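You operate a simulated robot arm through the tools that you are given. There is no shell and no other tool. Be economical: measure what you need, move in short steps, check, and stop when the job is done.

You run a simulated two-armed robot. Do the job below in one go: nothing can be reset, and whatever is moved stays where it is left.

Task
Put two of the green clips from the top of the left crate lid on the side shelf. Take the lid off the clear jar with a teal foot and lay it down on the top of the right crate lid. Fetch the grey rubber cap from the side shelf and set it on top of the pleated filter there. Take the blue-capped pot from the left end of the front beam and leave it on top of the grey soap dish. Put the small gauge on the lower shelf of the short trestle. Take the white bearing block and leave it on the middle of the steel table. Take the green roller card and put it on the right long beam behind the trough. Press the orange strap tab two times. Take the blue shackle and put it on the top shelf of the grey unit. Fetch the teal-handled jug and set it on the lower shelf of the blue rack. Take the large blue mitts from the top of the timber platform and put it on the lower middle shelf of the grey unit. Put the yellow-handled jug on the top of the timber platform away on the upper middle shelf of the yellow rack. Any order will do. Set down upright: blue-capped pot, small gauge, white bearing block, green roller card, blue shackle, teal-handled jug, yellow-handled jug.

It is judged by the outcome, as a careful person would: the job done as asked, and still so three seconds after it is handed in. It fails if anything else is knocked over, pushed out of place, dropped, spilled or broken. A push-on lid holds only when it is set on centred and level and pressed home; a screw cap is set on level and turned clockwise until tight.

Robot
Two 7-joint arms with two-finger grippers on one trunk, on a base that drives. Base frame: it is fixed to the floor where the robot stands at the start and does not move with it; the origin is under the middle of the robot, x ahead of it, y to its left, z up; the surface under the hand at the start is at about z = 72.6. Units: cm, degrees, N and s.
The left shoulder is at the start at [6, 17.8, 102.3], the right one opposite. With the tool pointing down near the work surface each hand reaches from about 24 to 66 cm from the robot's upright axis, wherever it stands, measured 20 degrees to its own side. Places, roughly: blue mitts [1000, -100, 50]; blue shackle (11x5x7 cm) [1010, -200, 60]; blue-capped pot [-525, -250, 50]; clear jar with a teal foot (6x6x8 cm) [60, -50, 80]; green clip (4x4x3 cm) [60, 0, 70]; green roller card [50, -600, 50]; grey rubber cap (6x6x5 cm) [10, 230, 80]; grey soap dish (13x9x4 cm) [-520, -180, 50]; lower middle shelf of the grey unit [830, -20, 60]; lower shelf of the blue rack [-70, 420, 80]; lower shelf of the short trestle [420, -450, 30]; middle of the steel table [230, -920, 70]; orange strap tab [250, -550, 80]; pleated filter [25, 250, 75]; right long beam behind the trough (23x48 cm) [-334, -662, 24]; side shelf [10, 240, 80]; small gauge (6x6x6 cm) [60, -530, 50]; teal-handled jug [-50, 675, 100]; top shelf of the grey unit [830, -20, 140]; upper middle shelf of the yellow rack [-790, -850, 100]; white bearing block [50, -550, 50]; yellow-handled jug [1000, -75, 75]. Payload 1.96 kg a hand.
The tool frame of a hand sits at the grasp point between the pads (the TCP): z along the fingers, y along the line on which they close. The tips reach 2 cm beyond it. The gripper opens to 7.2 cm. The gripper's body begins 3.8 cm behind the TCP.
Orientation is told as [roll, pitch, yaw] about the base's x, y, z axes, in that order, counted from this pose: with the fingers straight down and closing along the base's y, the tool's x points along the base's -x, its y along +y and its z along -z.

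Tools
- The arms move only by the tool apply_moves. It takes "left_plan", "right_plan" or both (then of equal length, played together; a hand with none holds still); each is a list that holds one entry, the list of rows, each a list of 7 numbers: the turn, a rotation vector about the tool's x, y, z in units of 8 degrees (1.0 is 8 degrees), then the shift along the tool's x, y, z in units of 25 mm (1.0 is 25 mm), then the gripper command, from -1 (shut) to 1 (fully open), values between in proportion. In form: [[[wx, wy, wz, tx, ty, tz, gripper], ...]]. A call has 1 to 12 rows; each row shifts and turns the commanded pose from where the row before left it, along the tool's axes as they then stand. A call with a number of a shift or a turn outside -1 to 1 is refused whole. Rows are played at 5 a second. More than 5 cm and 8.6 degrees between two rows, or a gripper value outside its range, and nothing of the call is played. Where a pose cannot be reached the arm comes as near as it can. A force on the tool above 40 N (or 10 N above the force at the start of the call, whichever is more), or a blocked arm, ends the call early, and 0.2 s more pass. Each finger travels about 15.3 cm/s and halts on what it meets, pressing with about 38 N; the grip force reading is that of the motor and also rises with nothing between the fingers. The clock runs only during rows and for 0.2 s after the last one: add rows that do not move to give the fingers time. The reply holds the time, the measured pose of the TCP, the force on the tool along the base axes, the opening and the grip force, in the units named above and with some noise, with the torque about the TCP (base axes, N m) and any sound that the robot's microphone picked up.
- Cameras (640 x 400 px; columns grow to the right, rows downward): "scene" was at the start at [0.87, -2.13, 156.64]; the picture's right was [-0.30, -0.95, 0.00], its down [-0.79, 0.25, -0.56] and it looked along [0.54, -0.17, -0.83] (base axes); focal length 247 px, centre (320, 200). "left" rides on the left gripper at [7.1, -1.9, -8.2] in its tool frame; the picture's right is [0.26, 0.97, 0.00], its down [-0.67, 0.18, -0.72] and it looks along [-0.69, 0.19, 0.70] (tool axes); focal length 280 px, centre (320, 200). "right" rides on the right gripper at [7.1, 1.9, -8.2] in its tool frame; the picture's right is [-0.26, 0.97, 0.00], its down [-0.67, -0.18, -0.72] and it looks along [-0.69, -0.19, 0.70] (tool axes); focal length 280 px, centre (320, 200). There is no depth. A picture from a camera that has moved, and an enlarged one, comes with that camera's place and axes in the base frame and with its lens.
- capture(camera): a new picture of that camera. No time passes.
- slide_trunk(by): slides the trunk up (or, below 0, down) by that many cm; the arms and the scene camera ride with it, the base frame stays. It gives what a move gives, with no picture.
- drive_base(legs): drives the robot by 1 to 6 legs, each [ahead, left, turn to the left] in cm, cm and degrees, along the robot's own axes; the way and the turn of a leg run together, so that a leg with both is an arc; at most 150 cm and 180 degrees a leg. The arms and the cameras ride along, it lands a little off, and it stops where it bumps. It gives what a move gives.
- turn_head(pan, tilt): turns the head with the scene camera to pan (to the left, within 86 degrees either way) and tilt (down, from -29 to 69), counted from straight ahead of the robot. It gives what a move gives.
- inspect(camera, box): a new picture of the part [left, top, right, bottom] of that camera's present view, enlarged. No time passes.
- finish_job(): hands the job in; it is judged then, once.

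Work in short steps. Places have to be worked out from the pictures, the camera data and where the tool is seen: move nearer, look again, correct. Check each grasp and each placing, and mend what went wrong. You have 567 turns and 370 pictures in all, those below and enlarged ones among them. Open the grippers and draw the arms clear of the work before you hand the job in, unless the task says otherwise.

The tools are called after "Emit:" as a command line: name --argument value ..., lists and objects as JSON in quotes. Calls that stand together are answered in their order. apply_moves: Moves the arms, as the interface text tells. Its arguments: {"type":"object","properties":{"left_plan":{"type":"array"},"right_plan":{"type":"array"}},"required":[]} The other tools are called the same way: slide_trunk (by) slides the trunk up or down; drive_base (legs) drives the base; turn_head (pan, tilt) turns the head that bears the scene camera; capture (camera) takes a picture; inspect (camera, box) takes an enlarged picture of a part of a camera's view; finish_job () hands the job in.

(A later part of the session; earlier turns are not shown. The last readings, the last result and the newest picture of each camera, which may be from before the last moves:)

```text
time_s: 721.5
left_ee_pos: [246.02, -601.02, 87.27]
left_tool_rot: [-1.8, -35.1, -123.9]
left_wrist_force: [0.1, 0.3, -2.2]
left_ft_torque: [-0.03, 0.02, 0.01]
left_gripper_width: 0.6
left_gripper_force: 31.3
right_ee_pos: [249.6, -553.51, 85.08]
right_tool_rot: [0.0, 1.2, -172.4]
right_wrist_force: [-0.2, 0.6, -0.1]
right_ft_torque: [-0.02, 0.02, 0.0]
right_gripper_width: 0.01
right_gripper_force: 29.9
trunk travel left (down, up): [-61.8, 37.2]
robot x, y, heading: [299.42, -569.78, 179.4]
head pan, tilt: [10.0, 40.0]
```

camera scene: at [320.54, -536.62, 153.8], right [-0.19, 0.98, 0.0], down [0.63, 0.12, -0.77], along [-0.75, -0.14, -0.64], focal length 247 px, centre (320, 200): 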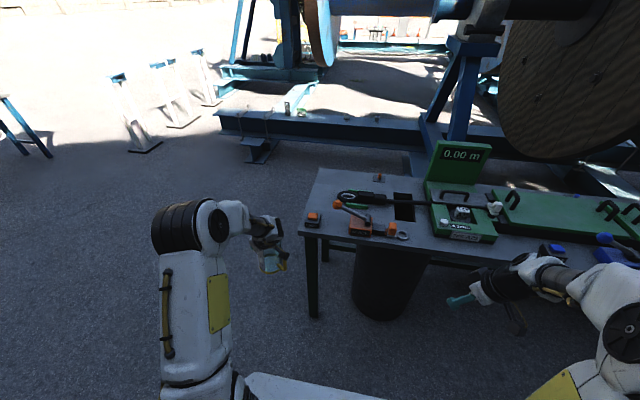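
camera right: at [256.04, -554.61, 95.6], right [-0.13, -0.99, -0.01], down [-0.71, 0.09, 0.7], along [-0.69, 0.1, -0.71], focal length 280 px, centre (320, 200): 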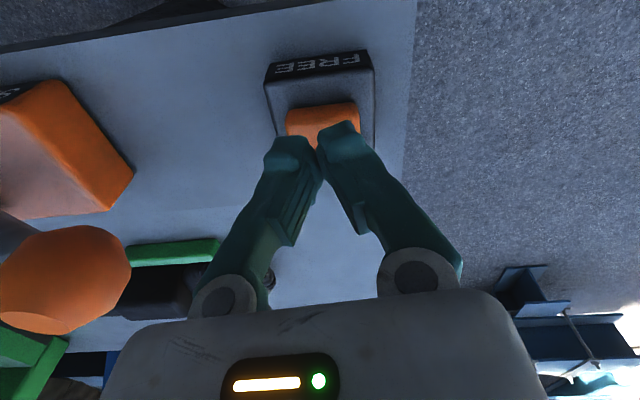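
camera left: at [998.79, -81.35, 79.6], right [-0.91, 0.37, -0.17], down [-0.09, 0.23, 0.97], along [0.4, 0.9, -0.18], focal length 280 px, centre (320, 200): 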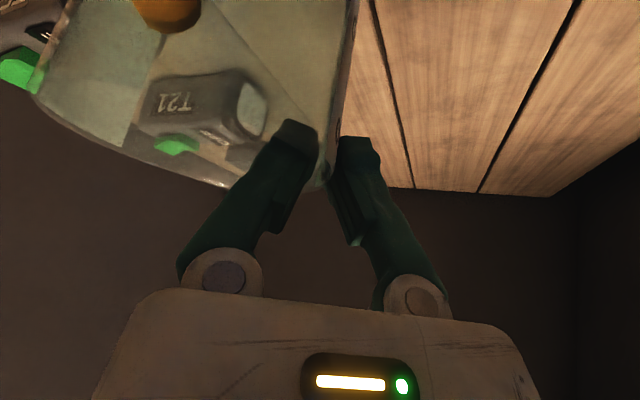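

Emit:
apply_moves --right_plan '[[[0, 0, 0, 0, 0, 0.12, -1], [0, 0, 0, 0, 0, 0.12, -1], [0, 0, 0, 0, 0, 0.12, -1], [0, 0, 0, 0, 0, 0, -1]]]'

Emit:
capture --camera "right"

```text
time_s: 722.5
left_ee_pos: [245.96, -601.01, 87.26]
left_tool_rot: [-1.8, -35.0, -124.0]
left_wrist_force: [-0.8, 0.7, -1.1]
left_ft_torque: [-0.06, 0.01, 0.0]
left_gripper_width: 0.62
left_gripper_force: 31.7
right_ee_pos: [249.57, -553.38, 84.14]
right_tool_rot: [-0.1, 1.2, -172.4]
right_wrist_force: [0.7, -0.1, 1.3]
right_ft_torque: [0.02, -0.01, 0.01]
right_gripper_width: 0.59
right_gripper_force: 29.3
trunk travel left (down, up): [-61.8, 37.2]
robot x, y, heading: [299.57, -569.51, 179.5]
head pan, tilt: [10.0, 40.0]
```

```text
122 pictures are left
camera right: at [256.69, -554.45, 92.47], right [-0.13, -0.99, -0.01], down [-0.71, 0.09, 0.7], along [-0.69, 0.1, -0.71], focal length 280 px, centre (320, 200)
```

right: 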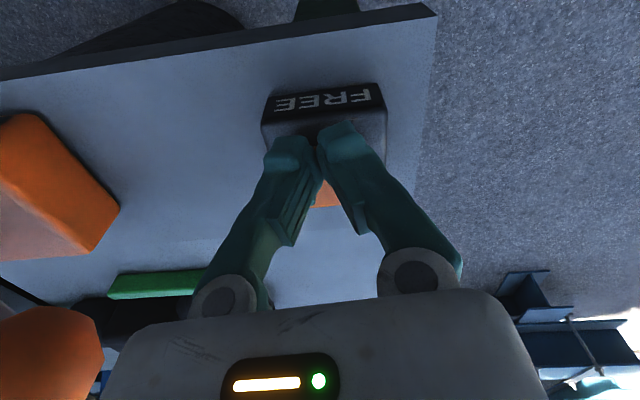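

The tips are at the near edge of the button. I raise, move 1.4 cm further away from me and press again.

Emit:
apply_moves --right_plan '[[[0, 0, 0, 0, 0, -0.8, -1], [0, 0, 0, -0.55, 0, 0, -1], [0, 0, 0, 0, 0, 0, -1]]]'

Emit:
capture --camera "right"

```text
time_s: 723.3
left_ee_pos: [245.97, -601.08, 87.26]
left_tool_rot: [-1.7, -35.1, -124.0]
left_wrist_force: [-0.3, -0.4, -1.7]
left_ft_torque: [-0.03, 0.01, -0.01]
left_gripper_width: 0.62
left_gripper_force: 31.9
right_ee_pos: [248.14, -553.59, 86.3]
right_tool_rot: [-0.1, 1.1, -172.4]
right_wrist_force: [-0.1, 0.6, -0.4]
right_ft_torque: [0.01, -0.02, -0.03]
right_gripper_width: 0.02
right_gripper_force: 29.5
trunk travel left (down, up): [-61.8, 37.2]
robot x, y, heading: [299.59, -569.68, 179.1]
head pan, tilt: [10.0, 40.0]
```

```text
121 pictures are left
camera right: at [255.34, -554.63, 94.46], right [-0.13, -0.99, -0.01], down [-0.71, 0.09, 0.7], along [-0.69, 0.1, -0.71], focal length 280 px, centre (320, 200)
```

right: 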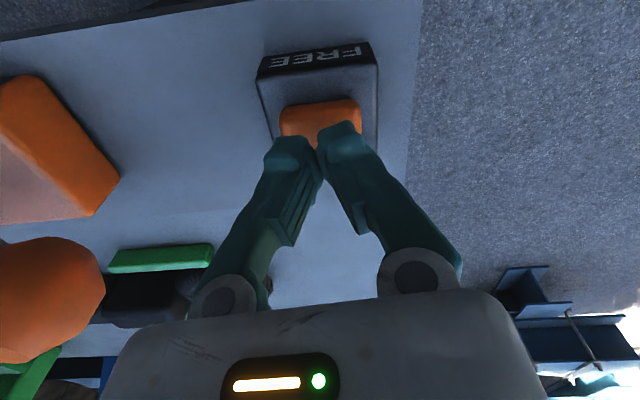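

Emit:
apply_moves --right_plan '[[[0, 0, 0, 0, 0, 0.4, -1], [0, 0, 0, 0, 0, 0.3, -1], [0, 0, 0, 0, 0, 0.15, -1], [0, 0, 0, 0, 0, 0.1, -1], [0, 0, 0, 0, 0, 0.1, -1], [0, 0, 0, 0, 0, 0, -1]]]'

Emit:
capture --camera "right"

```text
time_s: 724.7
left_ee_pos: [246.03, -601.02, 87.33]
left_tool_rot: [-1.7, -35.0, -124.0]
left_wrist_force: [-0.1, 0.0, -1.4]
left_ft_torque: [0.03, -0.03, -0.01]
left_gripper_width: 0.6
left_gripper_force: 31.5
right_ee_pos: [248.14, -553.74, 83.48]
right_tool_rot: [0.0, 1.1, -172.4]
right_wrist_force: [-0.3, 1.4, 5.8]
right_ft_torque: [0.04, 0.03, -0.01]
right_gripper_width: 0.6
right_gripper_force: 29.9
trunk travel left (down, up): [-61.8, 37.2]
robot x, y, heading: [299.54, -569.24, 179.1]
head pan, tilt: [10.0, 40.0]
heard: click
```

```text
120 pictures are left
camera right: at [255.37, -554.72, 91.88], right [-0.13, -0.99, -0.01], down [-0.71, 0.09, 0.7], along [-0.7, 0.1, -0.71], focal length 280 px, centre (320, 200)
```

right: 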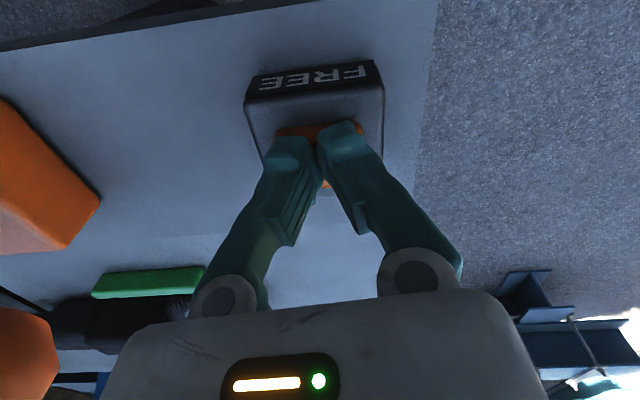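

A click: first press. I raise 1.5 cm fully off and press a second time.

Emit:
apply_moves --right_plan '[[[0, 0, 0, 0, 0, -0.4, -1], [0, 0, 0, 0, 0, -0.4, -1], [0, 0, 0, 0, 0, 0, -1], [0, 0, 0, 0, 0, 0, -1]]]'

Emit:
apply_moves --right_plan '[[[0, 0, 0, 0, 0, 0.3, -1], [0, 0, 0, 0, 0, 0.2, -1], [0, 0, 0, 0, 0, 0.1, -1], [0, 0, 0, 0, 0, 0.1, -1], [0, 0, 0, 0, 0, 0.1, -1], [0, 0, 0, 0, 0, 0, -1]]]'

```text
time_s: 725.7
left_ee_pos: [245.92, -601.04, 87.37]
left_tool_rot: [-1.7, -35.0, -124.0]
left_wrist_force: [-0.1, 0.5, -0.4]
left_ft_torque: [-0.03, -0.02, -0.01]
left_gripper_width: 0.61
left_gripper_force: 32.1
right_ee_pos: [248.07, -553.85, 85.66]
right_tool_rot: [0.0, 1.2, -172.4]
right_wrist_force: [0.5, -0.5, 0.8]
right_ft_torque: [0.01, -0.02, 0.0]
right_gripper_width: 0.0
right_gripper_force: 29.1
trunk travel left (down, up): [-61.8, 37.2]
robot x, y, heading: [299.71, -569.82, 179.4]
head pan, tilt: [10.0, 40.0]
```

```text
time_s: 727.1
left_ee_pos: [246.03, -600.99, 87.37]
left_tool_rot: [-1.6, -35.0, -124.1]
left_wrist_force: [-0.7, 0.0, -1.3]
left_ft_torque: [-0.05, -0.06, 0.03]
left_gripper_width: 0.6
left_gripper_force: 32.6
right_ee_pos: [248.24, -553.75, 83.49]
right_tool_rot: [0.0, 1.1, -172.4]
right_wrist_force: [-0.9, 0.7, 9.1]
right_ft_torque: [-0.02, 0.03, 0.05]
right_gripper_width: 0.59
right_gripper_force: 29.6
trunk travel left (down, up): [-61.8, 37.2]
robot x, y, heading: [299.74, -569.63, 179.3]
head pan, tilt: [10.0, 40.0]
heard: click
```

Second click. The tab has been pressed twice. I withdraw and drive round the bench's end toward the blue beam where the card, block and gauge are.

Emit:
apply_moves --right_plan '[[[0, 0, 0, 0, 0, -0.8, -1], [0, 0, 0, 0, 0, -0.8, -1], [0, 0, 0, 0.5, 0, -0.8, -1], [0, 0, 0, 0.8, 0, -0.6, 1], [0, 0, 0, 0.8, 0, 0, 1], [0, 0, 0, 0.8, 0, 0, 1]]]'

Emit:
drive_base --legs '[[-20, 0, 0], [0, 105, 0], [140, 0, 0]]'

Emit:
turn_head --pan -25 --tilt 30

Emit:
capture --camera "scene"

Emit:
turn_head --pan 35 --tilt 20

Emit:
capture --camera "scene"

```text
time_s: 728.5
left_ee_pos: [246.04, -600.98, 87.43]
left_tool_rot: [-1.7, -34.9, -124.0]
left_wrist_force: [-0.9, -0.5, -0.7]
left_ft_torque: [-0.03, -0.02, -0.01]
left_gripper_width: 0.62
left_gripper_force: 31.8
right_ee_pos: [255.19, -552.7, 91.05]
right_tool_rot: [0.0, 1.1, -172.4]
right_wrist_force: [0.8, 0.5, 0.2]
right_ft_torque: [-0.04, -0.01, -0.02]
right_gripper_width: 7.2
right_gripper_force: 0.1
trunk travel left (down, up): [-61.8, 37.2]
robot x, y, heading: [299.26, -569.78, 179.3]
head pan, tilt: [10.0, 40.0]
```

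```text
time_s: 741.8
left_ee_pos: [122.72, -704.26, 87.16]
left_tool_rot: [-1.7, -35.0, -124.9]
left_wrist_force: [0.9, 0.3, -0.4]
left_ft_torque: [-0.04, -0.03, 0.07]
left_gripper_width: 0.63
left_gripper_force: 31.8
right_ee_pos: [132.51, -656.0, 91.08]
right_tool_rot: [0.0, 1.2, -173.3]
right_wrist_force: [0.3, 0.8, 0.3]
right_ft_torque: [-0.01, 0.0, 0.0]
right_gripper_width: 7.2
right_gripper_force: 0.1
trunk travel left (down, up): [-61.8, 37.2]
robot x, y, heading: [176.84, -673.74, 178.4]
head pan, tilt: [10.0, 40.0]
```

```text
time_s: 742.8
left_ee_pos: [122.67, -704.13, 87.24]
left_tool_rot: [-1.7, -35.0, -124.9]
left_wrist_force: [-0.2, -0.1, -0.6]
left_ft_torque: [-0.07, -0.02, 0.01]
left_gripper_width: 0.57
left_gripper_force: 31.5
right_ee_pos: [132.5, -656.05, 90.99]
right_tool_rot: [0.1, 1.2, -173.3]
right_wrist_force: [0.2, 0.7, -0.5]
right_ft_torque: [-0.01, -0.05, 0.01]
right_gripper_width: 7.21
right_gripper_force: 0.0
trunk travel left (down, up): [-61.8, 37.2]
robot x, y, heading: [176.49, -673.35, 178.5]
head pan, tilt: [-25.0, 30.0]
```

```text
119 pictures are left
camera scene: at [174.5, -669.78, 155.32], right [0.45, 0.89, 0.0], down [0.45, -0.22, -0.87], along [-0.77, 0.39, -0.5], focal length 247 px, centre (320, 200)
```

scene: 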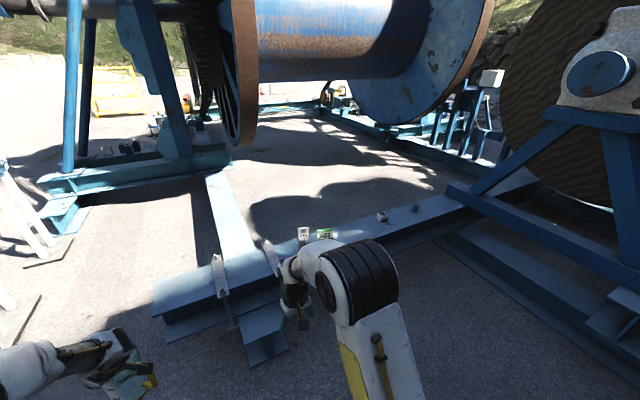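

```text
time_s: 744.1
left_ee_pos: [122.69, -704.09, 87.34]
left_tool_rot: [-1.6, -35.0, -124.9]
left_wrist_force: [-0.6, 0.6, -1.5]
left_ft_torque: [-0.01, -0.02, -0.02]
left_gripper_width: 0.6
left_gripper_force: 31.8
right_ee_pos: [132.45, -656.06, 91.06]
right_tool_rot: [0.0, 1.2, -173.4]
right_wrist_force: [-0.4, -0.3, 0.1]
right_ft_torque: [0.01, 0.0, -0.04]
right_gripper_width: 7.21
right_gripper_force: 0.0
trunk travel left (down, up): [-61.8, 37.2]
robot x, y, heading: [176.35, -673.76, 178.4]
head pan, tilt: [35.0, 20.0]
```

```text
118 pictures are left
camera scene: at [174.82, -678.94, 156.93], right [-0.55, 0.84, 0.0], down [0.29, 0.19, -0.94], along [-0.79, -0.52, -0.34], focal length 247 px, centre (320, 200)
```

scene: 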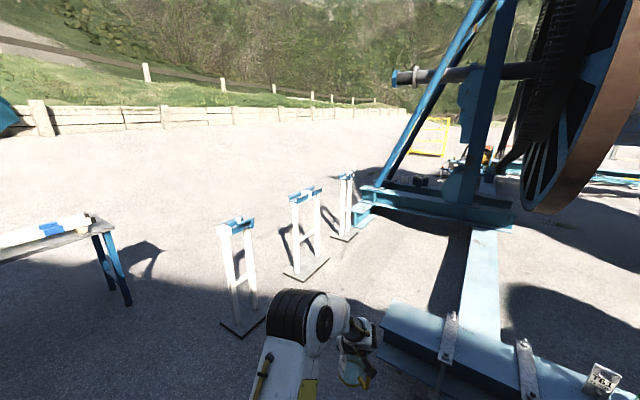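

I zoom on the beam's items.

Emit:
turn_head --pan -25 --tilt 30

Emit:
inspect --camera "scene" --box '[230, 180, 440, 320]'

```text
time_s: 745.4
left_ee_pos: [122.74, -704.16, 87.25]
left_tool_rot: [-1.7, -34.9, -124.9]
left_wrist_force: [-0.7, 0.4, -1.6]
left_ft_torque: [-0.03, -0.02, 0.02]
left_gripper_width: 0.59
left_gripper_force: 31.4
right_ee_pos: [132.47, -656.06, 91.03]
right_tool_rot: [-0.1, 1.2, -173.2]
right_wrist_force: [0.0, 0.2, -0.4]
right_ft_torque: [0.0, -0.01, 0.0]
right_gripper_width: 7.19
right_gripper_force: 0.2
trunk travel left (down, up): [-61.8, 37.2]
robot x, y, heading: [176.55, -673.59, 178.4]
head pan, tilt: [-25.0, 30.0]
```

```text
2.86 times, centred on (335, 250) of scene
camera zoom: at [174.51, -669.78, 155.33], right [0.45, 0.89, 0.0], down [0.45, -0.22, -0.87], along [-0.77, 0.39, -0.5], focal length 707 px, centre (277, 57)
```

zoom: 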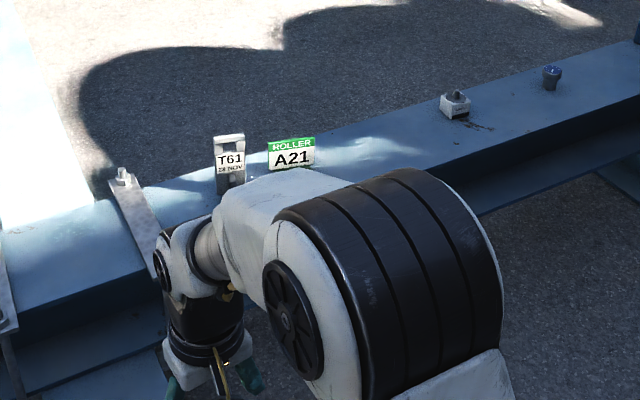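

The green "ROLLER A21" card stands at about [58, -607] next to a T61 tag; the white block and gauge are further along. I drive up to it with the right hand.

Emit:
drive_base --legs '[[54, -52, 1.5]]'

Emit:
slide_trunk --by -10

Emit:
turn_head --pan -10 --tilt 45

Emit:
capture --camera "scene"

Emit:
capture --camera "right"

```text
time_s: 749.5
left_ee_pos: [69.62, -653.66, 87.32]
left_tool_rot: [-1.7, -35.0, -123.6]
left_wrist_force: [0.3, 0.3, -2.0]
left_ft_torque: [-0.02, -0.04, 0.02]
left_gripper_width: 0.59
left_gripper_force: 31.4
right_ee_pos: [78.42, -605.24, 90.96]
right_tool_rot: [-0.1, 1.2, -172.1]
right_wrist_force: [-0.1, 0.3, 0.3]
right_ft_torque: [-0.02, 0.01, 0.0]
right_gripper_width: 7.2
right_gripper_force: 0.1
trunk travel left (down, up): [-61.8, 37.2]
robot x, y, heading: [123.11, -622.16, 179.6]
head pan, tilt: [-25.0, 30.0]
```

```text
time_s: 750.8
left_ee_pos: [69.73, -653.62, 77.24]
left_tool_rot: [-1.7, -35.0, -123.8]
left_wrist_force: [0.2, -0.4, -1.2]
left_ft_torque: [-0.05, -0.01, 0.0]
left_gripper_width: 0.6
left_gripper_force: 31.2
right_ee_pos: [78.58, -605.33, 81.09]
right_tool_rot: [0.0, 1.2, -172.2]
right_wrist_force: [-0.5, 0.3, -0.3]
right_ft_torque: [-0.01, 0.0, 0.01]
right_gripper_width: 7.21
right_gripper_force: 0.0
trunk travel left (down, up): [-51.8, 47.2]
robot x, y, heading: [123.02, -622.02, 179.5]
head pan, tilt: [-25.0, 30.0]
```

```text
time_s: 751.6
left_ee_pos: [69.59, -653.69, 77.37]
left_tool_rot: [-1.8, -35.0, -123.7]
left_wrist_force: [0.2, -0.6, -1.6]
left_ft_torque: [-0.03, -0.04, 0.0]
left_gripper_width: 0.56
left_gripper_force: 31.6
right_ee_pos: [78.39, -605.26, 80.84]
right_tool_rot: [-0.1, 1.2, -172.1]
right_wrist_force: [-0.1, 1.0, -0.3]
right_ft_torque: [0.0, 0.0, 0.02]
right_gripper_width: 7.23
right_gripper_force: 0.2
trunk travel left (down, up): [-51.8, 47.2]
robot x, y, heading: [122.96, -621.81, 179.8]
head pan, tilt: [-10.0, 45.0]
```

```text
116 pictures are left
camera scene: at [120.95, -620.67, 143.07], right [0.18, 0.98, 0.0], down [0.69, -0.13, -0.71], along [-0.7, 0.13, -0.71], focal length 247 px, centre (320, 200)
```

scene: 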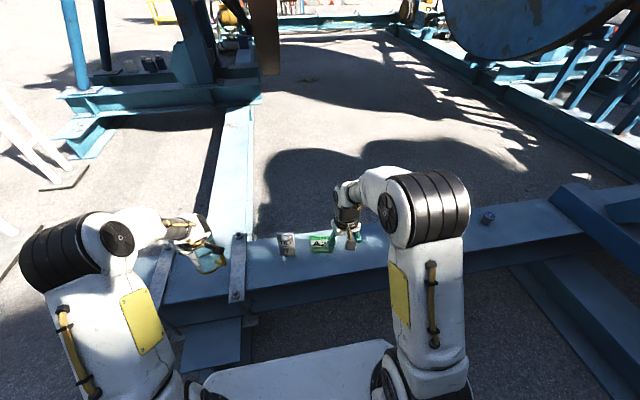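

```text
115 pictures are left
camera right: at [85.66, -606.29, 89.34], right [-0.13, -0.99, -0.01], down [-0.71, 0.09, 0.7], along [-0.7, 0.09, -0.71], focal length 280 px, centre (320, 200)
```

right: 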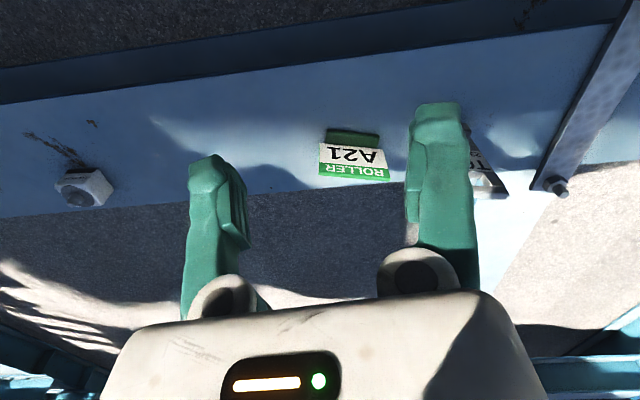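

Emit:
inspect --camera "scene" --box '[260, 200, 400, 300]'

Emit:
inspect --camera "right" --box '[290, 100, 430, 200]'

```text
4.00 times, centred on (330, 250) of scene
camera zoom: at [120.95, -620.67, 143.07], right [0.18, 0.98, 0.0], down [0.69, -0.13, -0.71], along [-0.7, 0.13, -0.71], focal length 989 px, centre (280, 0)
```

zoom: 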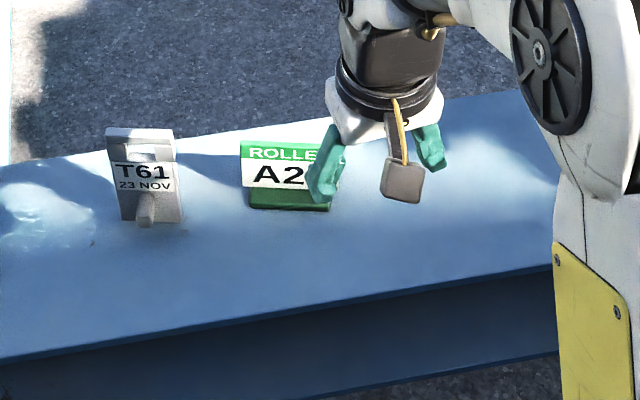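

```text
4.00 times, centred on (360, 150) of right
camera zoom: at [85.66, -606.29, 89.34], right [-0.13, -0.99, -0.01], down [-0.71, 0.09, 0.7], along [-0.7, 0.09, -0.71], focal length 1122 px, centre (160, 400)
```

zoom: 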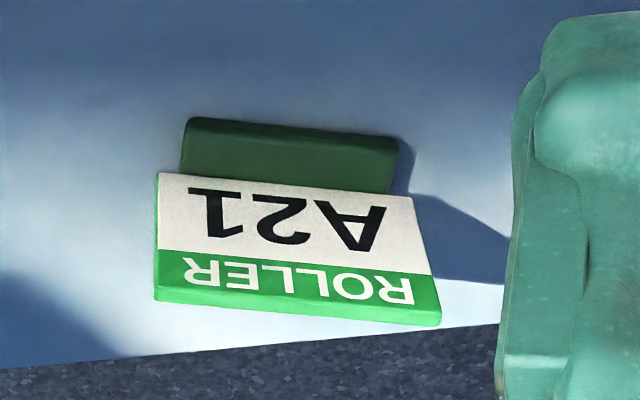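

The card (about 1.9 cm thick, 57 high at top, beam z≈48.4) stands at [58, -608], turned ~9.5 degrees. I drive 8 cm nearer and turn the right hand to close across its thickness.

Emit:
drive_base --legs '[[8, 0, 0]]'

Emit:
apply_moves --right_plan '[[[0, 0, -0.91, 0, 0, 0, 1], [0, 0, -0.91, 0, 0, 0, 1], [0, 0, -0.91, 0, 0, 0, 1], [0, 0, -0.91, 0, 0, 0, 1], [0, 0, -0.91, 0, 0, 0, 1], [0, 0, -0.91, 0, 0, 0, 1], [0, 0, -0.91, 0, 0, 0, 1], [0, 0, -0.91, 0, 0, 0, 1], [0, 0, -0.91, 0, 0, 0, 1], [0, 0, -0.91, 0, 0, 0, 1], [0, 0, 0, 0, 0, 0, 1]]]'

Emit:
capture --camera "right"

```text
time_s: 752.6
left_ee_pos: [61.45, -653.61, 77.19]
left_tool_rot: [-1.5, -34.8, -123.8]
left_wrist_force: [-0.6, -0.9, -1.8]
left_ft_torque: [-0.05, -0.08, 0.02]
left_gripper_width: 0.61
left_gripper_force: 31.4
right_ee_pos: [70.33, -605.29, 81.03]
right_tool_rot: [0.0, 1.4, -172.1]
right_wrist_force: [-0.7, 0.0, 0.5]
right_ft_torque: [0.0, -0.02, -0.02]
right_gripper_width: 7.2
right_gripper_force: 0.1
trunk travel left (down, up): [-51.8, 47.2]
robot x, y, heading: [114.67, -622.01, 179.6]
head pan, tilt: [-10.0, 45.0]
```

```text
time_s: 755.0
left_ee_pos: [61.53, -653.53, 77.24]
left_tool_rot: [-1.7, -35.0, -123.7]
left_wrist_force: [-0.9, 0.0, -1.5]
left_ft_torque: [-0.07, -0.02, 0.03]
left_gripper_width: 0.59
left_gripper_force: 32.1
right_ee_pos: [70.54, -605.2, 81.19]
right_tool_rot: [1.2, 0.5, -99.2]
right_wrist_force: [0.1, 0.2, -0.4]
right_ft_torque: [-0.01, 0.0, 0.03]
right_gripper_width: 7.21
right_gripper_force: 0.1
trunk travel left (down, up): [-51.8, 47.2]
robot x, y, heading: [115.08, -622.33, 179.5]
head pan, tilt: [-10.0, 45.0]
```

```text
112 pictures are left
camera right: at [73.32, -598.62, 89.33], right [0.91, -0.41, 0.02], down [-0.3, -0.64, 0.71], along [-0.28, -0.65, -0.71], focal length 280 px, centre (320, 200)
```

right: 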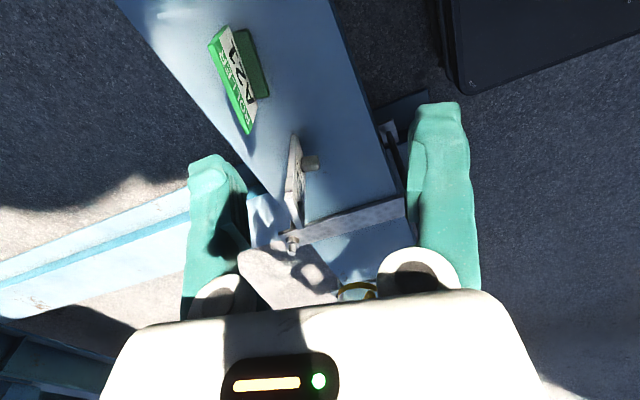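

Emit:
apply_moves --right_plan '[[[0, 0, 0, -0.24, -0.6, 0.6, 1], [0, 0, 0, -0.24, -0.6, 0.7, 1], [0, 0, 0, -0.24, -0.6, 0.8, 1], [0, 0, 0, -0.24, -0.6, 0.9, 1], [0, 0, 0, -0.24, -0.6, 0.9, 1], [0, 0, 0, -0.24, -0.6, 0.9, 1], [0, 0, 0, -0.24, -0.6, 0.9, 1], [0, 0, 0, -0.24, -0.6, 0.9, 1], [0, 0, 0, 0, 0, 0, 1]]]'

Emit:
capture --camera "right"

```text
time_s: 757.0
left_ee_pos: [61.65, -653.58, 77.23]
left_tool_rot: [-1.7, -35.0, -123.7]
left_wrist_force: [0.8, -0.2, -1.6]
left_ft_torque: [-0.05, -0.03, 0.0]
left_gripper_width: 0.64
left_gripper_force: 31.9
right_ee_pos: [58.09, -608.06, 64.17]
right_tool_rot: [1.0, 0.5, -99.3]
right_wrist_force: [-0.4, -1.1, -0.3]
right_ft_torque: [0.01, 0.03, 0.03]
right_gripper_width: 7.2
right_gripper_force: 0.1
trunk travel left (down, up): [-51.8, 47.2]
robot x, y, heading: [114.87, -622.15, 179.4]
head pan, tilt: [-10.0, 45.0]
```

```text
111 pictures are left
camera right: at [61.03, -601.43, 72.45], right [0.91, -0.41, 0.02], down [-0.3, -0.64, 0.71], along [-0.28, -0.65, -0.71], focal length 280 px, centre (320, 200)
```

right: 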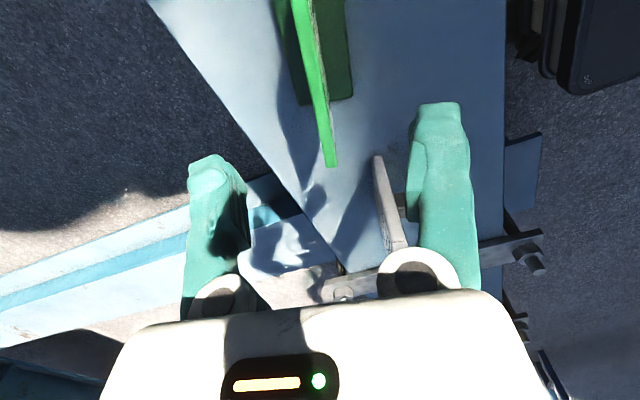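

The card's top edge runs between the fingers, centred. I descend to z 55.8 and close.

Emit:
apply_moves --right_plan '[[[0, 0, 0, 0, 0, 0.9, 1], [0, 0, 0, 0, 0, 0.9, 1], [0, 0, 0, 0, 0, 0.9, 1], [0, 0, 0, 0, 0, 0.6, 1], [0, 0, 0, 0, 0, 0, 1], [0, 0, 0, 0, 0, 0, 0], [0, 0, 0, 0, 0, 0, -1], [0, 0, 0, 0, 0, 0, -1], [0, 0, 0, 0, 0, 0, -1]]]'

Emit:
capture --camera "right"

```text
time_s: 759.0
left_ee_pos: [61.52, -653.69, 77.22]
left_tool_rot: [-1.7, -35.0, -123.7]
left_wrist_force: [-0.5, 0.0, -1.2]
left_ft_torque: [-0.05, -0.05, 0.02]
left_gripper_width: 0.56
left_gripper_force: 31.5
right_ee_pos: [58.36, -608.17, 56.07]
right_tool_rot: [1.2, 0.4, -99.3]
right_wrist_force: [-0.1, 0.7, -0.2]
right_ft_torque: [0.01, -0.01, 0.02]
right_gripper_width: 0.69
right_gripper_force: 34.8
trunk travel left (down, up): [-51.8, 47.2]
robot x, y, heading: [114.97, -621.81, 179.5]
head pan, tilt: [-10.0, 45.0]
```

```text
110 pictures are left
camera right: at [61.24, -601.45, 64.3], right [0.91, -0.41, 0.02], down [-0.3, -0.64, 0.71], along [-0.28, -0.65, -0.71], focal length 280 px, centre (320, 200)
```

right: 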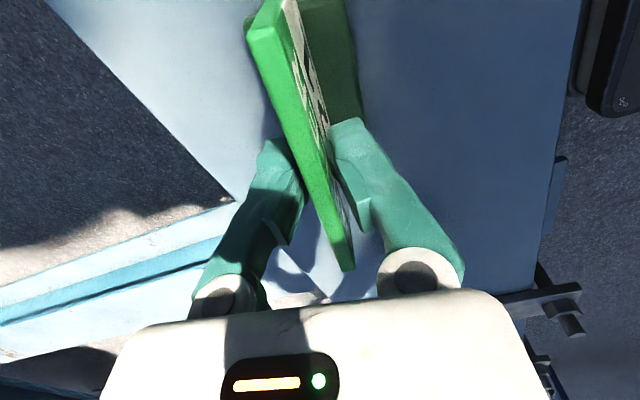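

The card is gripped (0.69 cm). I lift it and back away.

Emit:
apply_moves --right_plan '[[[0, 0, 0, 0, 0, -0.3, -1], [0, 0, 0, 0, 0, -0.7, -1], [0, 0, 0, 0, 0, -1, -1], [0, 0, 0, 0, 0, -1, -1], [0, 0, 0, 0, 0, -1, -1], [0, 0, 0, 0, 0, -1, -1], [0, 0, 0, 0, 0, -1, -1], [0, 0, 0, 0, 0, -1, -1], [0, 0, 0, 0, 0, -1, -1]]]'

Emit:
drive_base --legs '[[-40, 0, 0]]'

Emit:
capture --camera "right"

```text
time_s: 761.0
left_ee_pos: [61.58, -653.83, 77.27]
left_tool_rot: [-1.8, -34.8, -123.7]
left_wrist_force: [0.3, -0.2, -0.8]
left_ft_torque: [-0.05, -0.01, 0.0]
left_gripper_width: 0.6
left_gripper_force: 31.5
right_ee_pos: [57.8, -608.19, 75.1]
right_tool_rot: [1.2, 0.4, -99.3]
right_wrist_force: [0.0, -0.1, -1.5]
right_ft_torque: [0.0, 0.04, -0.01]
right_gripper_width: 0.67
right_gripper_force: 35.0
right hand out of reach, approached as far as the arm can: row 9
trunk travel left (down, up): [-51.8, 47.2]
robot x, y, heading: [114.75, -621.94, 179.6]
head pan, tilt: [-10.0, 45.0]
```

```text
time_s: 763.5
left_ee_pos: [101.35, -653.92, 77.34]
left_tool_rot: [-1.7, -35.0, -123.9]
left_wrist_force: [0.2, 0.1, -0.8]
left_ft_torque: [-0.02, -0.05, -0.04]
left_gripper_width: 0.62
left_gripper_force: 31.9
right_ee_pos: [97.71, -608.22, 75.08]
right_tool_rot: [1.0, 0.3, -99.4]
right_wrist_force: [0.4, 0.4, -0.1]
right_ft_torque: [-0.02, 0.02, -0.01]
right_gripper_width: 0.7
right_gripper_force: 35.0
trunk travel left (down, up): [-51.8, 47.2]
robot x, y, heading: [154.44, -622.48, 179.5]
head pan, tilt: [-10.0, 45.0]
```

```text
109 pictures are left
camera right: at [100.56, -601.67, 83.32], right [0.91, -0.42, 0.02], down [-0.3, -0.64, 0.71], along [-0.28, -0.65, -0.71], focal length 280 px, centre (320, 200)
```

right: 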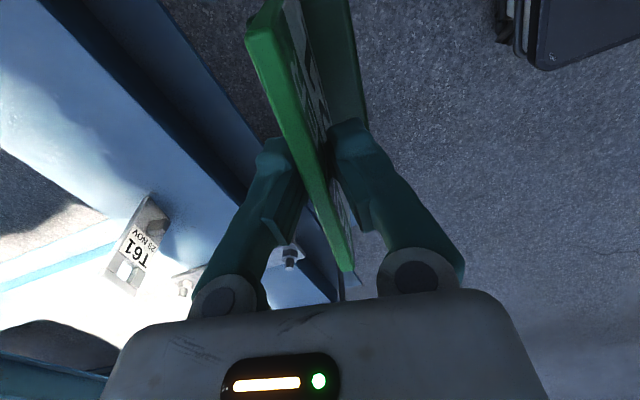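

Now west: I raise the trunk and pass between the first white post and the steel table's end.

Emit:
slide_trunk --by 38

Emit:
drive_base --legs '[[-46, 60, 0], [0, 78, 0], [100, 100, 0], [60, 40, 0]]'

Emit:
turn_head --pan -15 --tilt 25

Emit:
capture --camera "scene"

```text
time_s: 767.2
left_ee_pos: [101.26, -653.83, 115.29]
left_tool_rot: [-1.8, -35.0, -123.9]
left_wrist_force: [0.3, -0.4, -1.5]
left_ft_torque: [-0.03, -0.02, -0.03]
left_gripper_width: 0.61
left_gripper_force: 32.0
right_ee_pos: [97.47, -608.33, 113.02]
right_tool_rot: [1.1, 0.3, -99.4]
right_wrist_force: [0.4, 0.0, -1.4]
right_ft_torque: [0.0, 0.02, 0.0]
right_gripper_width: 0.67
right_gripper_force: 34.9
trunk travel left (down, up): [-89.8, 9.2]
robot x, y, heading: [154.14, -622.32, 179.2]
head pan, tilt: [-10.0, 45.0]
```

```text
time_s: 785.2
left_ee_pos: [-21.28, -925.09, 115.26]
left_tool_rot: [-1.6, -35.0, -125.3]
left_wrist_force: [0.1, 0.2, -1.8]
left_ft_torque: [-0.03, -0.05, 0.03]
left_gripper_width: 0.58
left_gripper_force: 31.5
right_ee_pos: [-23.77, -879.46, 113.18]
right_tool_rot: [1.0, 0.3, -100.9]
right_wrist_force: [-0.4, -0.1, -0.4]
right_ft_torque: [0.01, 0.02, -0.02]
right_gripper_width: 0.65
right_gripper_force: 35.4
trunk travel left (down, up): [-89.8, 9.2]
robot x, y, heading: [33.08, -895.13, 177.9]
head pan, tilt: [-10.0, 45.0]
```

```text
time_s: 786.1
left_ee_pos: [-21.37, -925.05, 115.28]
left_tool_rot: [-1.7, -35.0, -125.3]
left_wrist_force: [0.5, 0.1, -0.5]
left_ft_torque: [-0.07, -0.05, 0.01]
left_gripper_width: 0.6
left_gripper_force: 31.3
right_ee_pos: [-23.78, -879.5, 113.08]
right_tool_rot: [1.1, 0.4, -100.9]
right_wrist_force: [0.2, 0.2, -1.0]
right_ft_torque: [-0.03, 0.02, 0.0]
right_gripper_width: 0.65
right_gripper_force: 35.6
trunk travel left (down, up): [-89.8, 9.2]
robot x, y, heading: [32.98, -894.61, 178.2]
head pan, tilt: [-15.0, 25.0]
```

```text
108 pictures are left
camera scene: at [29.96, -892.49, 184.11], right [0.29, 0.96, 0.0], down [0.41, -0.12, -0.91], along [-0.87, 0.26, -0.42], focal length 247 px, centre (320, 200)
```

scene: 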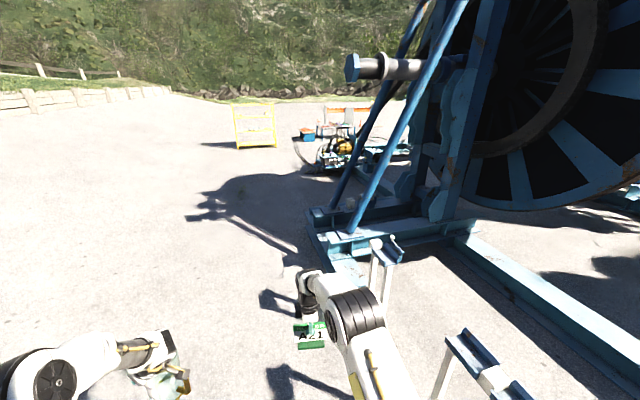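

The yellow rack is ahead at about [-816, -865]. I drive on, and look at the trough area when passing.

Emit:
drive_base --legs '[[150, 0, 2], [150, 0, 0], [80, 0, 0]]'

Emit:
turn_head --pan -75 --tilt 30

Emit:
capture --camera "scene"

```text
time_s: 804.5
left_ee_pos: [-400.31, -928.83, 115.22]
left_tool_rot: [-1.7, -35.0, -122.0]
left_wrist_force: [-0.1, -0.3, -0.6]
left_ft_torque: [-0.08, -0.02, 0.0]
left_gripper_width: 0.6
left_gripper_force: 31.4
right_ee_pos: [-405.5, -883.45, 113.12]
right_tool_rot: [1.1, 0.2, -97.5]
right_wrist_force: [-0.4, 0.4, -1.0]
right_ft_torque: [0.01, 0.01, 0.03]
right_gripper_width: 0.64
right_gripper_force: 35.2
trunk travel left (down, up): [-89.8, 9.2]
robot x, y, heading: [-348.51, -895.84, -178.6]
head pan, tilt: [-15.0, 25.0]
```

```text
time_s: 805.8
left_ee_pos: [-400.47, -928.91, 115.22]
left_tool_rot: [-1.6, -34.9, -122.0]
left_wrist_force: [0.3, 0.2, -1.4]
left_ft_torque: [-0.01, -0.03, 0.0]
left_gripper_width: 0.61
left_gripper_force: 31.4
right_ee_pos: [-405.48, -883.47, 113.02]
right_tool_rot: [1.1, 0.2, -97.4]
right_wrist_force: [-0.3, 0.2, -0.6]
right_ft_torque: [-0.02, 0.01, 0.01]
right_gripper_width: 0.67
right_gripper_force: 34.7
trunk travel left (down, up): [-89.8, 9.2]
robot x, y, heading: [-348.03, -895.62, -178.6]
head pan, tilt: [-75.0, 30.0]
```

```text
107 pictures are left
camera scene: at [-344.65, -886.85, 183.33], right [0.96, 0.28, 0.0], down [0.14, -0.48, -0.87], along [-0.24, 0.83, -0.5], focal length 247 px, centre (320, 200)
```

scene: 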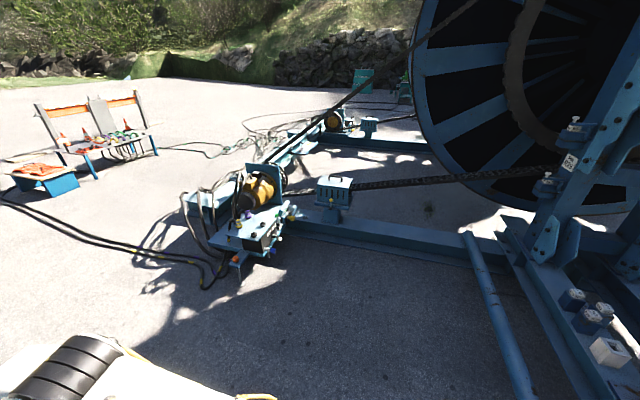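

The right long beam runs along y≈-662 with the trough at x≈-398; the target spot at x≈-334 is free. I turn to face it, and pull the jug arm back and up.

Emit:
drive_base --legs '[[0, 0, -91], [100, -6, 0]]'

Emit:
apply_moves --left_plan '[[[0, 0, 0, 0.3, 0.2, -0.8, -1], [0, 0, 0, 0.3, 0.2, -0.8, -1], [0, 0, 0, 0.3, 0.2, -0.8, -1], [0, 0, 0, 0.3, 0.2, -0.8, -1], [0, 0, 0, 0.3, 0.2, -0.8, -1], [0, 0, 0, 0.3, 0.2, -0.8, -1], [0, 0, 0, 0.3, 0.2, -0.8, -1]]]'

Emit:
turn_head --pan 0 --tilt 40

Emit:
capture --camera "scene"

```text
time_s: 814.8
left_ee_pos: [-375.21, -743.47, 115.28]
left_tool_rot: [-1.6, -34.9, 147.3]
left_wrist_force: [-0.3, 1.6, -1.2]
left_ft_torque: [-0.04, 0.04, -0.01]
left_gripper_width: 0.64
left_gripper_force: 32.1
right_ee_pos: [-329.63, -739.05, 113.09]
right_tool_rot: [1.0, 0.3, 171.6]
right_wrist_force: [-0.1, -0.6, -1.1]
right_ft_torque: [0.01, 0.02, 0.0]
right_gripper_width: 0.68
right_gripper_force: 34.8
trunk travel left (down, up): [-89.8, 9.2]
robot x, y, heading: [-342.91, -795.72, 90.4]
head pan, tilt: [-75.0, 30.0]
```

```text
time_s: 816.4
left_ee_pos: [-367.09, -753.6, 123.75]
left_tool_rot: [-1.6, -35.0, 147.2]
left_wrist_force: [-0.3, -1.1, -0.4]
left_ft_torque: [-0.01, 0.02, 0.05]
left_gripper_width: 0.62
left_gripper_force: 31.9
right_ee_pos: [-329.59, -739.14, 113.06]
right_tool_rot: [1.1, 0.3, 171.6]
right_wrist_force: [-0.6, 0.3, -0.4]
right_ft_torque: [0.0, 0.0, 0.03]
right_gripper_width: 0.67
right_gripper_force: 35.3
trunk travel left (down, up): [-89.8, 9.2]
robot x, y, heading: [-342.72, -796.1, 90.7]
head pan, tilt: [-75.0, 30.0]
```

```text
time_s: 817.9
left_ee_pos: [-367.1, -753.47, 123.58]
left_tool_rot: [-1.6, -35.0, 147.1]
left_wrist_force: [0.3, -0.6, -1.6]
left_ft_torque: [-0.05, 0.04, -0.02]
left_gripper_width: 0.62
left_gripper_force: 31.1
right_ee_pos: [-329.78, -738.99, 113.06]
right_tool_rot: [1.2, 0.3, 171.6]
right_wrist_force: [0.4, 0.1, -0.6]
right_ft_torque: [0.01, 0.0, 0.01]
right_gripper_width: 0.65
right_gripper_force: 35.1
trunk travel left (down, up): [-89.8, 9.2]
robot x, y, heading: [-342.9, -795.76, 90.4]
head pan, tilt: [0.0, 40.0]
```

```text
106 pictures are left
camera scene: at [-342.71, -793.67, 181.79], right [1.0, 0.01, 0.0], down [0.0, -0.64, -0.77], along [-0.01, 0.77, -0.64], focal length 247 px, centre (320, 200)
```

scene: 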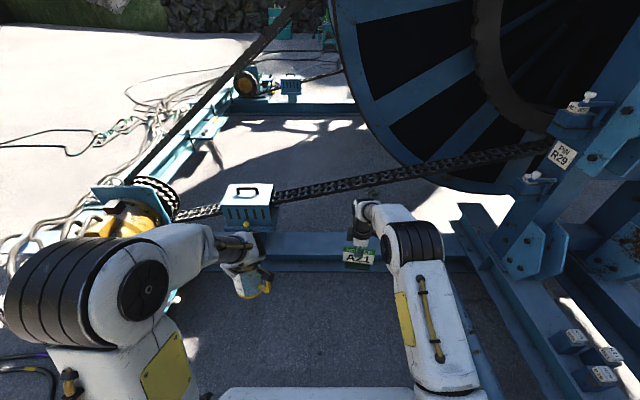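

The spot at [-334, -662] is free. I lower the trunk 60 cm here and then drive up to the beam.

Emit:
slide_trunk --by -40

Emit:
slide_trunk --by -24

Emit:
drive_base --legs '[[74, 0, 0]]'

Emit:
capture --camera "scene"

Emit:
capture --camera "right"

```text
time_s: 821.7
left_ee_pos: [-367.2, -753.47, 83.62]
left_tool_rot: [-1.7, -35.0, 147.1]
left_wrist_force: [0.3, -0.2, -1.2]
left_ft_torque: [-0.01, 0.02, 0.0]
left_gripper_width: 0.58
left_gripper_force: 31.5
right_ee_pos: [-329.67, -738.94, 73.07]
right_tool_rot: [1.1, 0.3, 171.6]
right_wrist_force: [0.6, -0.4, -0.4]
right_ft_torque: [-0.01, -0.01, 0.01]
right_gripper_width: 0.68
right_gripper_force: 35.3
trunk travel left (down, up): [-49.8, 49.2]
robot x, y, heading: [-342.78, -796.1, 90.5]
head pan, tilt: [0.0, 40.0]
```

```text
time_s: 824.2
left_ee_pos: [-367.08, -753.48, 59.52]
left_tool_rot: [-1.6, -34.9, 147.1]
left_wrist_force: [0.9, 1.0, -0.6]
left_ft_torque: [0.0, 0.07, 0.01]
left_gripper_width: 0.58
left_gripper_force: 31.7
right_ee_pos: [-329.63, -739.07, 49.12]
right_tool_rot: [1.1, 0.3, 171.5]
right_wrist_force: [-1.1, -0.4, -0.3]
right_ft_torque: [0.03, 0.0, 0.01]
right_gripper_width: 0.66
right_gripper_force: 35.2
trunk travel left (down, up): [-25.8, 73.2]
robot x, y, heading: [-342.71, -796.19, 90.5]
head pan, tilt: [0.0, 40.0]
```

```text
time_s: 828.2
left_ee_pos: [-368.17, -679.96, 59.6]
left_tool_rot: [-1.5, -34.9, 147.5]
left_wrist_force: [-0.3, -0.9, -1.3]
left_ft_torque: [-0.04, 0.05, -0.04]
left_gripper_width: 0.6
left_gripper_force: 31.4
right_ee_pos: [-330.84, -665.32, 49.06]
right_tool_rot: [1.1, 0.3, 172.0]
right_wrist_force: [0.8, -0.3, -1.6]
right_ft_torque: [0.0, -0.02, -0.03]
right_gripper_width: 0.66
right_gripper_force: 35.4
trunk travel left (down, up): [-25.8, 73.2]
robot x, y, heading: [-343.4, -722.71, 90.9]
head pan, tilt: [0.0, 40.0]
```

```text
105 pictures are left
camera scene: at [-343.55, -719.99, 117.79], right [1.0, 0.01, 0.0], down [0.01, -0.64, -0.77], along [-0.01, 0.77, -0.64], focal length 247 px, centre (320, 200)
```

scene: 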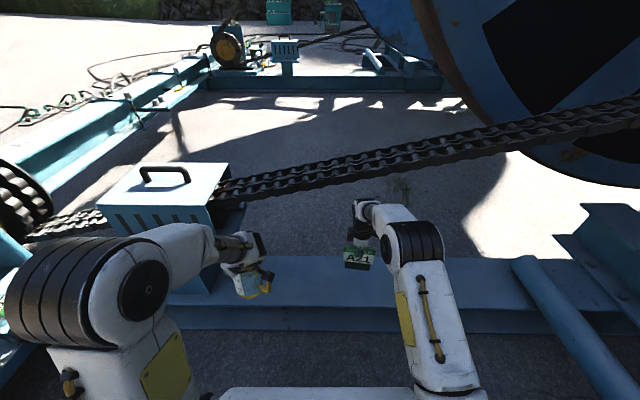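

```text
104 pictures are left
camera right: at [-324.1, -667.96, 57.27], right [-0.39, -0.92, 0.02], down [-0.64, 0.29, 0.71], along [-0.66, 0.27, -0.71], focal length 280 px, centre (320, 200)
```

right: 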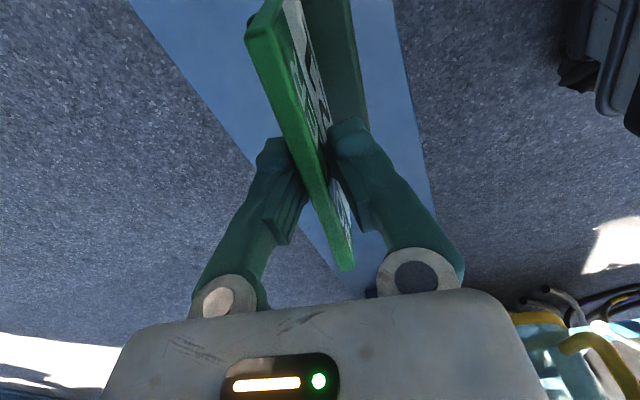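

The beam spans y -650..-673. I shift 3 cm to its middle and lower the card.

Emit:
apply_moves --right_plan '[[[0, 0, 0, 0, -0.3, 0.8, -1], [0, 0, 0, 0, -0.3, 0.9, -1], [0, 0, 0, 0, -0.3, 1, -1], [0, 0, 0, 0, -0.3, 1, -1], [0, 0, 0, 0, 0, 1, -1], [0, 0, 0, 0, 0, 1, -1], [0, 0, 0, 0, 0, 0.5, -1], [0, 0, 0, 0, 0, 0.2, -1], [0, 0, 0, 0, 0, 0.1, -1], [0, 0, 0, 0, 0, 0, -1]]]'

```text
time_s: 830.4
left_ee_pos: [-368.16, -679.92, 59.54]
left_tool_rot: [-1.7, -35.0, 147.6]
left_wrist_force: [0.1, 0.4, -1.5]
left_ft_torque: [-0.01, 0.03, -0.03]
left_gripper_width: 0.61
left_gripper_force: 31.5
right_ee_pos: [-330.24, -662.74, 32.68]
right_tool_rot: [0.9, 0.4, 172.0]
right_wrist_force: [0.3, 0.2, -1.2]
right_ft_torque: [0.0, -0.02, 0.0]
right_gripper_width: 0.69
right_gripper_force: 35.1
trunk travel left (down, up): [-25.8, 73.2]
robot x, y, heading: [-343.62, -722.25, 90.7]
head pan, tilt: [0.0, 40.0]
```

Emit:
apply_moves --right_plan '[[[0, 0, 0, 0, 0, 0.12, -1], [0, 0, 0, 0, 0, 0.12, -1], [0, 0, 0, 0, 0, 0.12, -1], [0, 0, 0, 0, 0, 0, -1]]]'

```text
time_s: 831.4
left_ee_pos: [-368.22, -680.04, 59.6]
left_tool_rot: [-1.7, -35.1, 147.6]
left_wrist_force: [0.0, -0.1, -2.9]
left_ft_torque: [-0.03, 0.08, 0.0]
left_gripper_width: 0.59
left_gripper_force: 31.6
right_ee_pos: [-330.31, -662.63, 32.03]
right_tool_rot: [0.8, 0.3, 172.0]
right_wrist_force: [0.3, -3.4, 10.4]
right_ft_torque: [-0.01, 0.05, 0.01]
right_gripper_width: 0.65
right_gripper_force: 34.7
trunk travel left (down, up): [-25.8, 73.2]
robot x, y, heading: [-343.57, -722.89, 90.7]
head pan, tilt: [0.0, 40.0]
```

Contact at 10 N. I release and rise straight up.

Emit:
apply_moves --right_plan '[[[0, 0, 0, 0, 0, -0.03, -0.3], [0, 0, 0, 0, 0, 0, 0], [0, 0, 0, 0, 0, -0.4, 0], [0, 0, 0, 0, 0, -0.8, 0], [0, 0, 0, 0, 0, -1, 0], [0, 0, 0, 0, 0, -1, 0], [0, 0, 0, 0, 0, -1, 1], [0, 0, 0, 0, 0, -1, 1]]]'

Emit:
capture --camera "right"

```text
time_s: 833.2
left_ee_pos: [-368.24, -679.9, 59.63]
left_tool_rot: [-1.7, -35.0, 147.6]
left_wrist_force: [-0.7, -0.2, -1.1]
left_ft_torque: [-0.06, 0.04, 0.02]
left_gripper_width: 0.6
left_gripper_force: 31.9
right_ee_pos: [-330.72, -662.45, 40.81]
right_tool_rot: [0.9, 0.3, 172.0]
right_wrist_force: [0.8, -0.5, 0.0]
right_ft_torque: [-0.01, 0.02, 0.03]
right_gripper_width: 7.19
right_gripper_force: 0.0
right hand out of reach, approached as far as the arm can: row 7, 8
trunk travel left (down, up): [-25.8, 73.2]
robot x, y, heading: [-343.74, -722.61, 90.7]
head pan, tilt: [0.0, 40.0]
```

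```text
103 pictures are left
camera right: at [-323.82, -665.26, 49.02], right [-0.39, -0.92, 0.01], down [-0.64, 0.29, 0.71], along [-0.66, 0.27, -0.71], focal length 280 px, centre (320, 200)
```

right: 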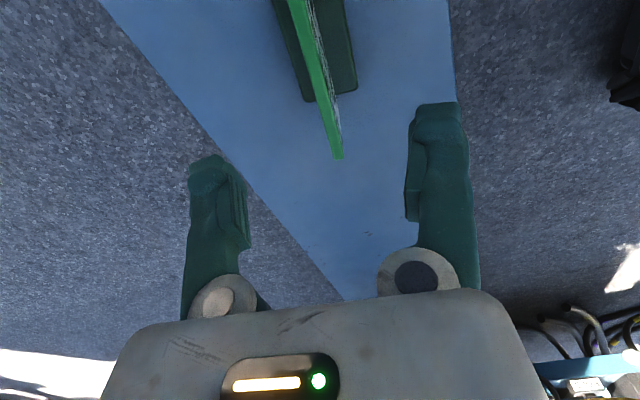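

The card stands on the beam. I back off, raise the trunk, turn west and approach the yellow rack.

Emit:
drive_base --legs '[[-100, 0, 0]]'

Emit:
slide_trunk --by 40

Emit:
drive_base --legs '[[-25, 0, 0], [0, 0, 89.5], [130, 0, 0], [120, 0, 0]]'

Emit:
turn_head --pan 0 --tilt 20

Emit:
capture --camera "scene"

```text
time_s: 838.4
left_ee_pos: [-366.85, -779.77, 59.65]
left_tool_rot: [-1.8, -34.9, 147.1]
left_wrist_force: [-0.2, 0.7, -2.1]
left_ft_torque: [-0.06, 0.07, -0.02]
left_gripper_width: 0.58
left_gripper_force: 31.9
right_ee_pos: [-329.15, -762.64, 40.71]
right_tool_rot: [0.9, 0.4, 171.6]
right_wrist_force: [-0.2, -0.7, 0.0]
right_ft_torque: [0.0, 0.03, -0.01]
right_gripper_width: 7.19
right_gripper_force: 0.0
trunk travel left (down, up): [-25.8, 73.2]
robot x, y, heading: [-342.93, -822.75, 90.4]
head pan, tilt: [0.0, 40.0]
```

```text
time_s: 842.2
left_ee_pos: [-366.87, -779.84, 99.52]
left_tool_rot: [-1.6, -35.0, 147.1]
left_wrist_force: [1.0, -0.8, -1.7]
left_ft_torque: [-0.03, 0.02, -0.01]
left_gripper_width: 0.6
left_gripper_force: 31.9
right_ee_pos: [-329.11, -762.48, 80.75]
right_tool_rot: [0.9, 0.4, 171.7]
right_wrist_force: [-0.4, 0.1, 0.4]
right_ft_torque: [-0.01, -0.01, -0.01]
right_gripper_width: 7.21
right_gripper_force: 0.0
trunk travel left (down, up): [-65.8, 33.2]
robot x, y, heading: [-342.92, -822.11, 90.3]
head pan, tilt: [0.0, 40.0]
```

```text
time_s: 859.6
left_ee_pos: [-636.09, -865.96, 99.68]
left_tool_rot: [-1.5, -35.1, -124.3]
left_wrist_force: [0.2, -0.2, -0.9]
left_ft_torque: [-0.01, -0.05, 0.0]
left_gripper_width: 0.63
left_gripper_force: 32.0
right_ee_pos: [-652.25, -827.81, 80.56]
right_tool_rot: [0.9, 0.3, -100.0]
right_wrist_force: [-0.9, -0.3, 0.3]
right_ft_torque: [0.02, -0.01, 0.0]
right_gripper_width: 7.22
right_gripper_force: 0.0
trunk travel left (down, up): [-65.8, 33.2]
robot x, y, heading: [-592.87, -842.83, 178.9]
head pan, tilt: [0.0, 40.0]
```

```text
time_s: 860.5
left_ee_pos: [-636.11, -865.9, 99.64]
left_tool_rot: [-1.7, -35.0, -124.4]
left_wrist_force: [0.1, 0.2, -0.9]
left_ft_torque: [-0.04, 0.02, 0.0]
left_gripper_width: 0.62
left_gripper_force: 32.1
right_ee_pos: [-652.24, -827.85, 80.78]
right_tool_rot: [0.9, 0.3, -99.9]
right_wrist_force: [-0.5, 0.7, -0.7]
right_ft_torque: [0.0, -0.01, 0.0]
right_gripper_width: 7.2
right_gripper_force: 0.1
trunk travel left (down, up): [-65.8, 33.2]
robot x, y, heading: [-592.61, -842.63, 178.9]
head pan, tilt: [0.0, 20.0]
```

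```text
102 pictures are left
camera scene: at [-595.96, -842.6, 160.92], right [0.02, 1.0, 0.0], down [0.34, -0.01, -0.94], along [-0.94, 0.02, -0.34], focal length 247 px, centre (320, 200)
```

scene: 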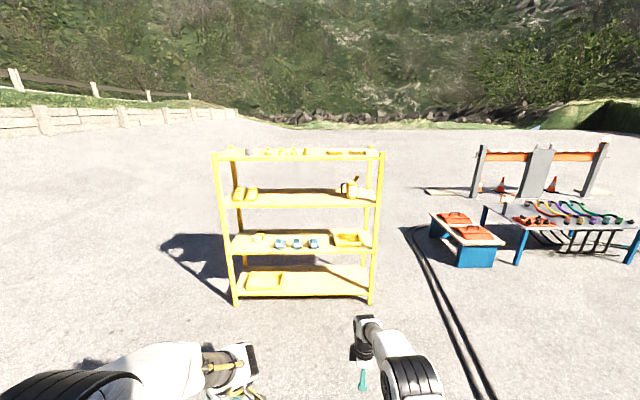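

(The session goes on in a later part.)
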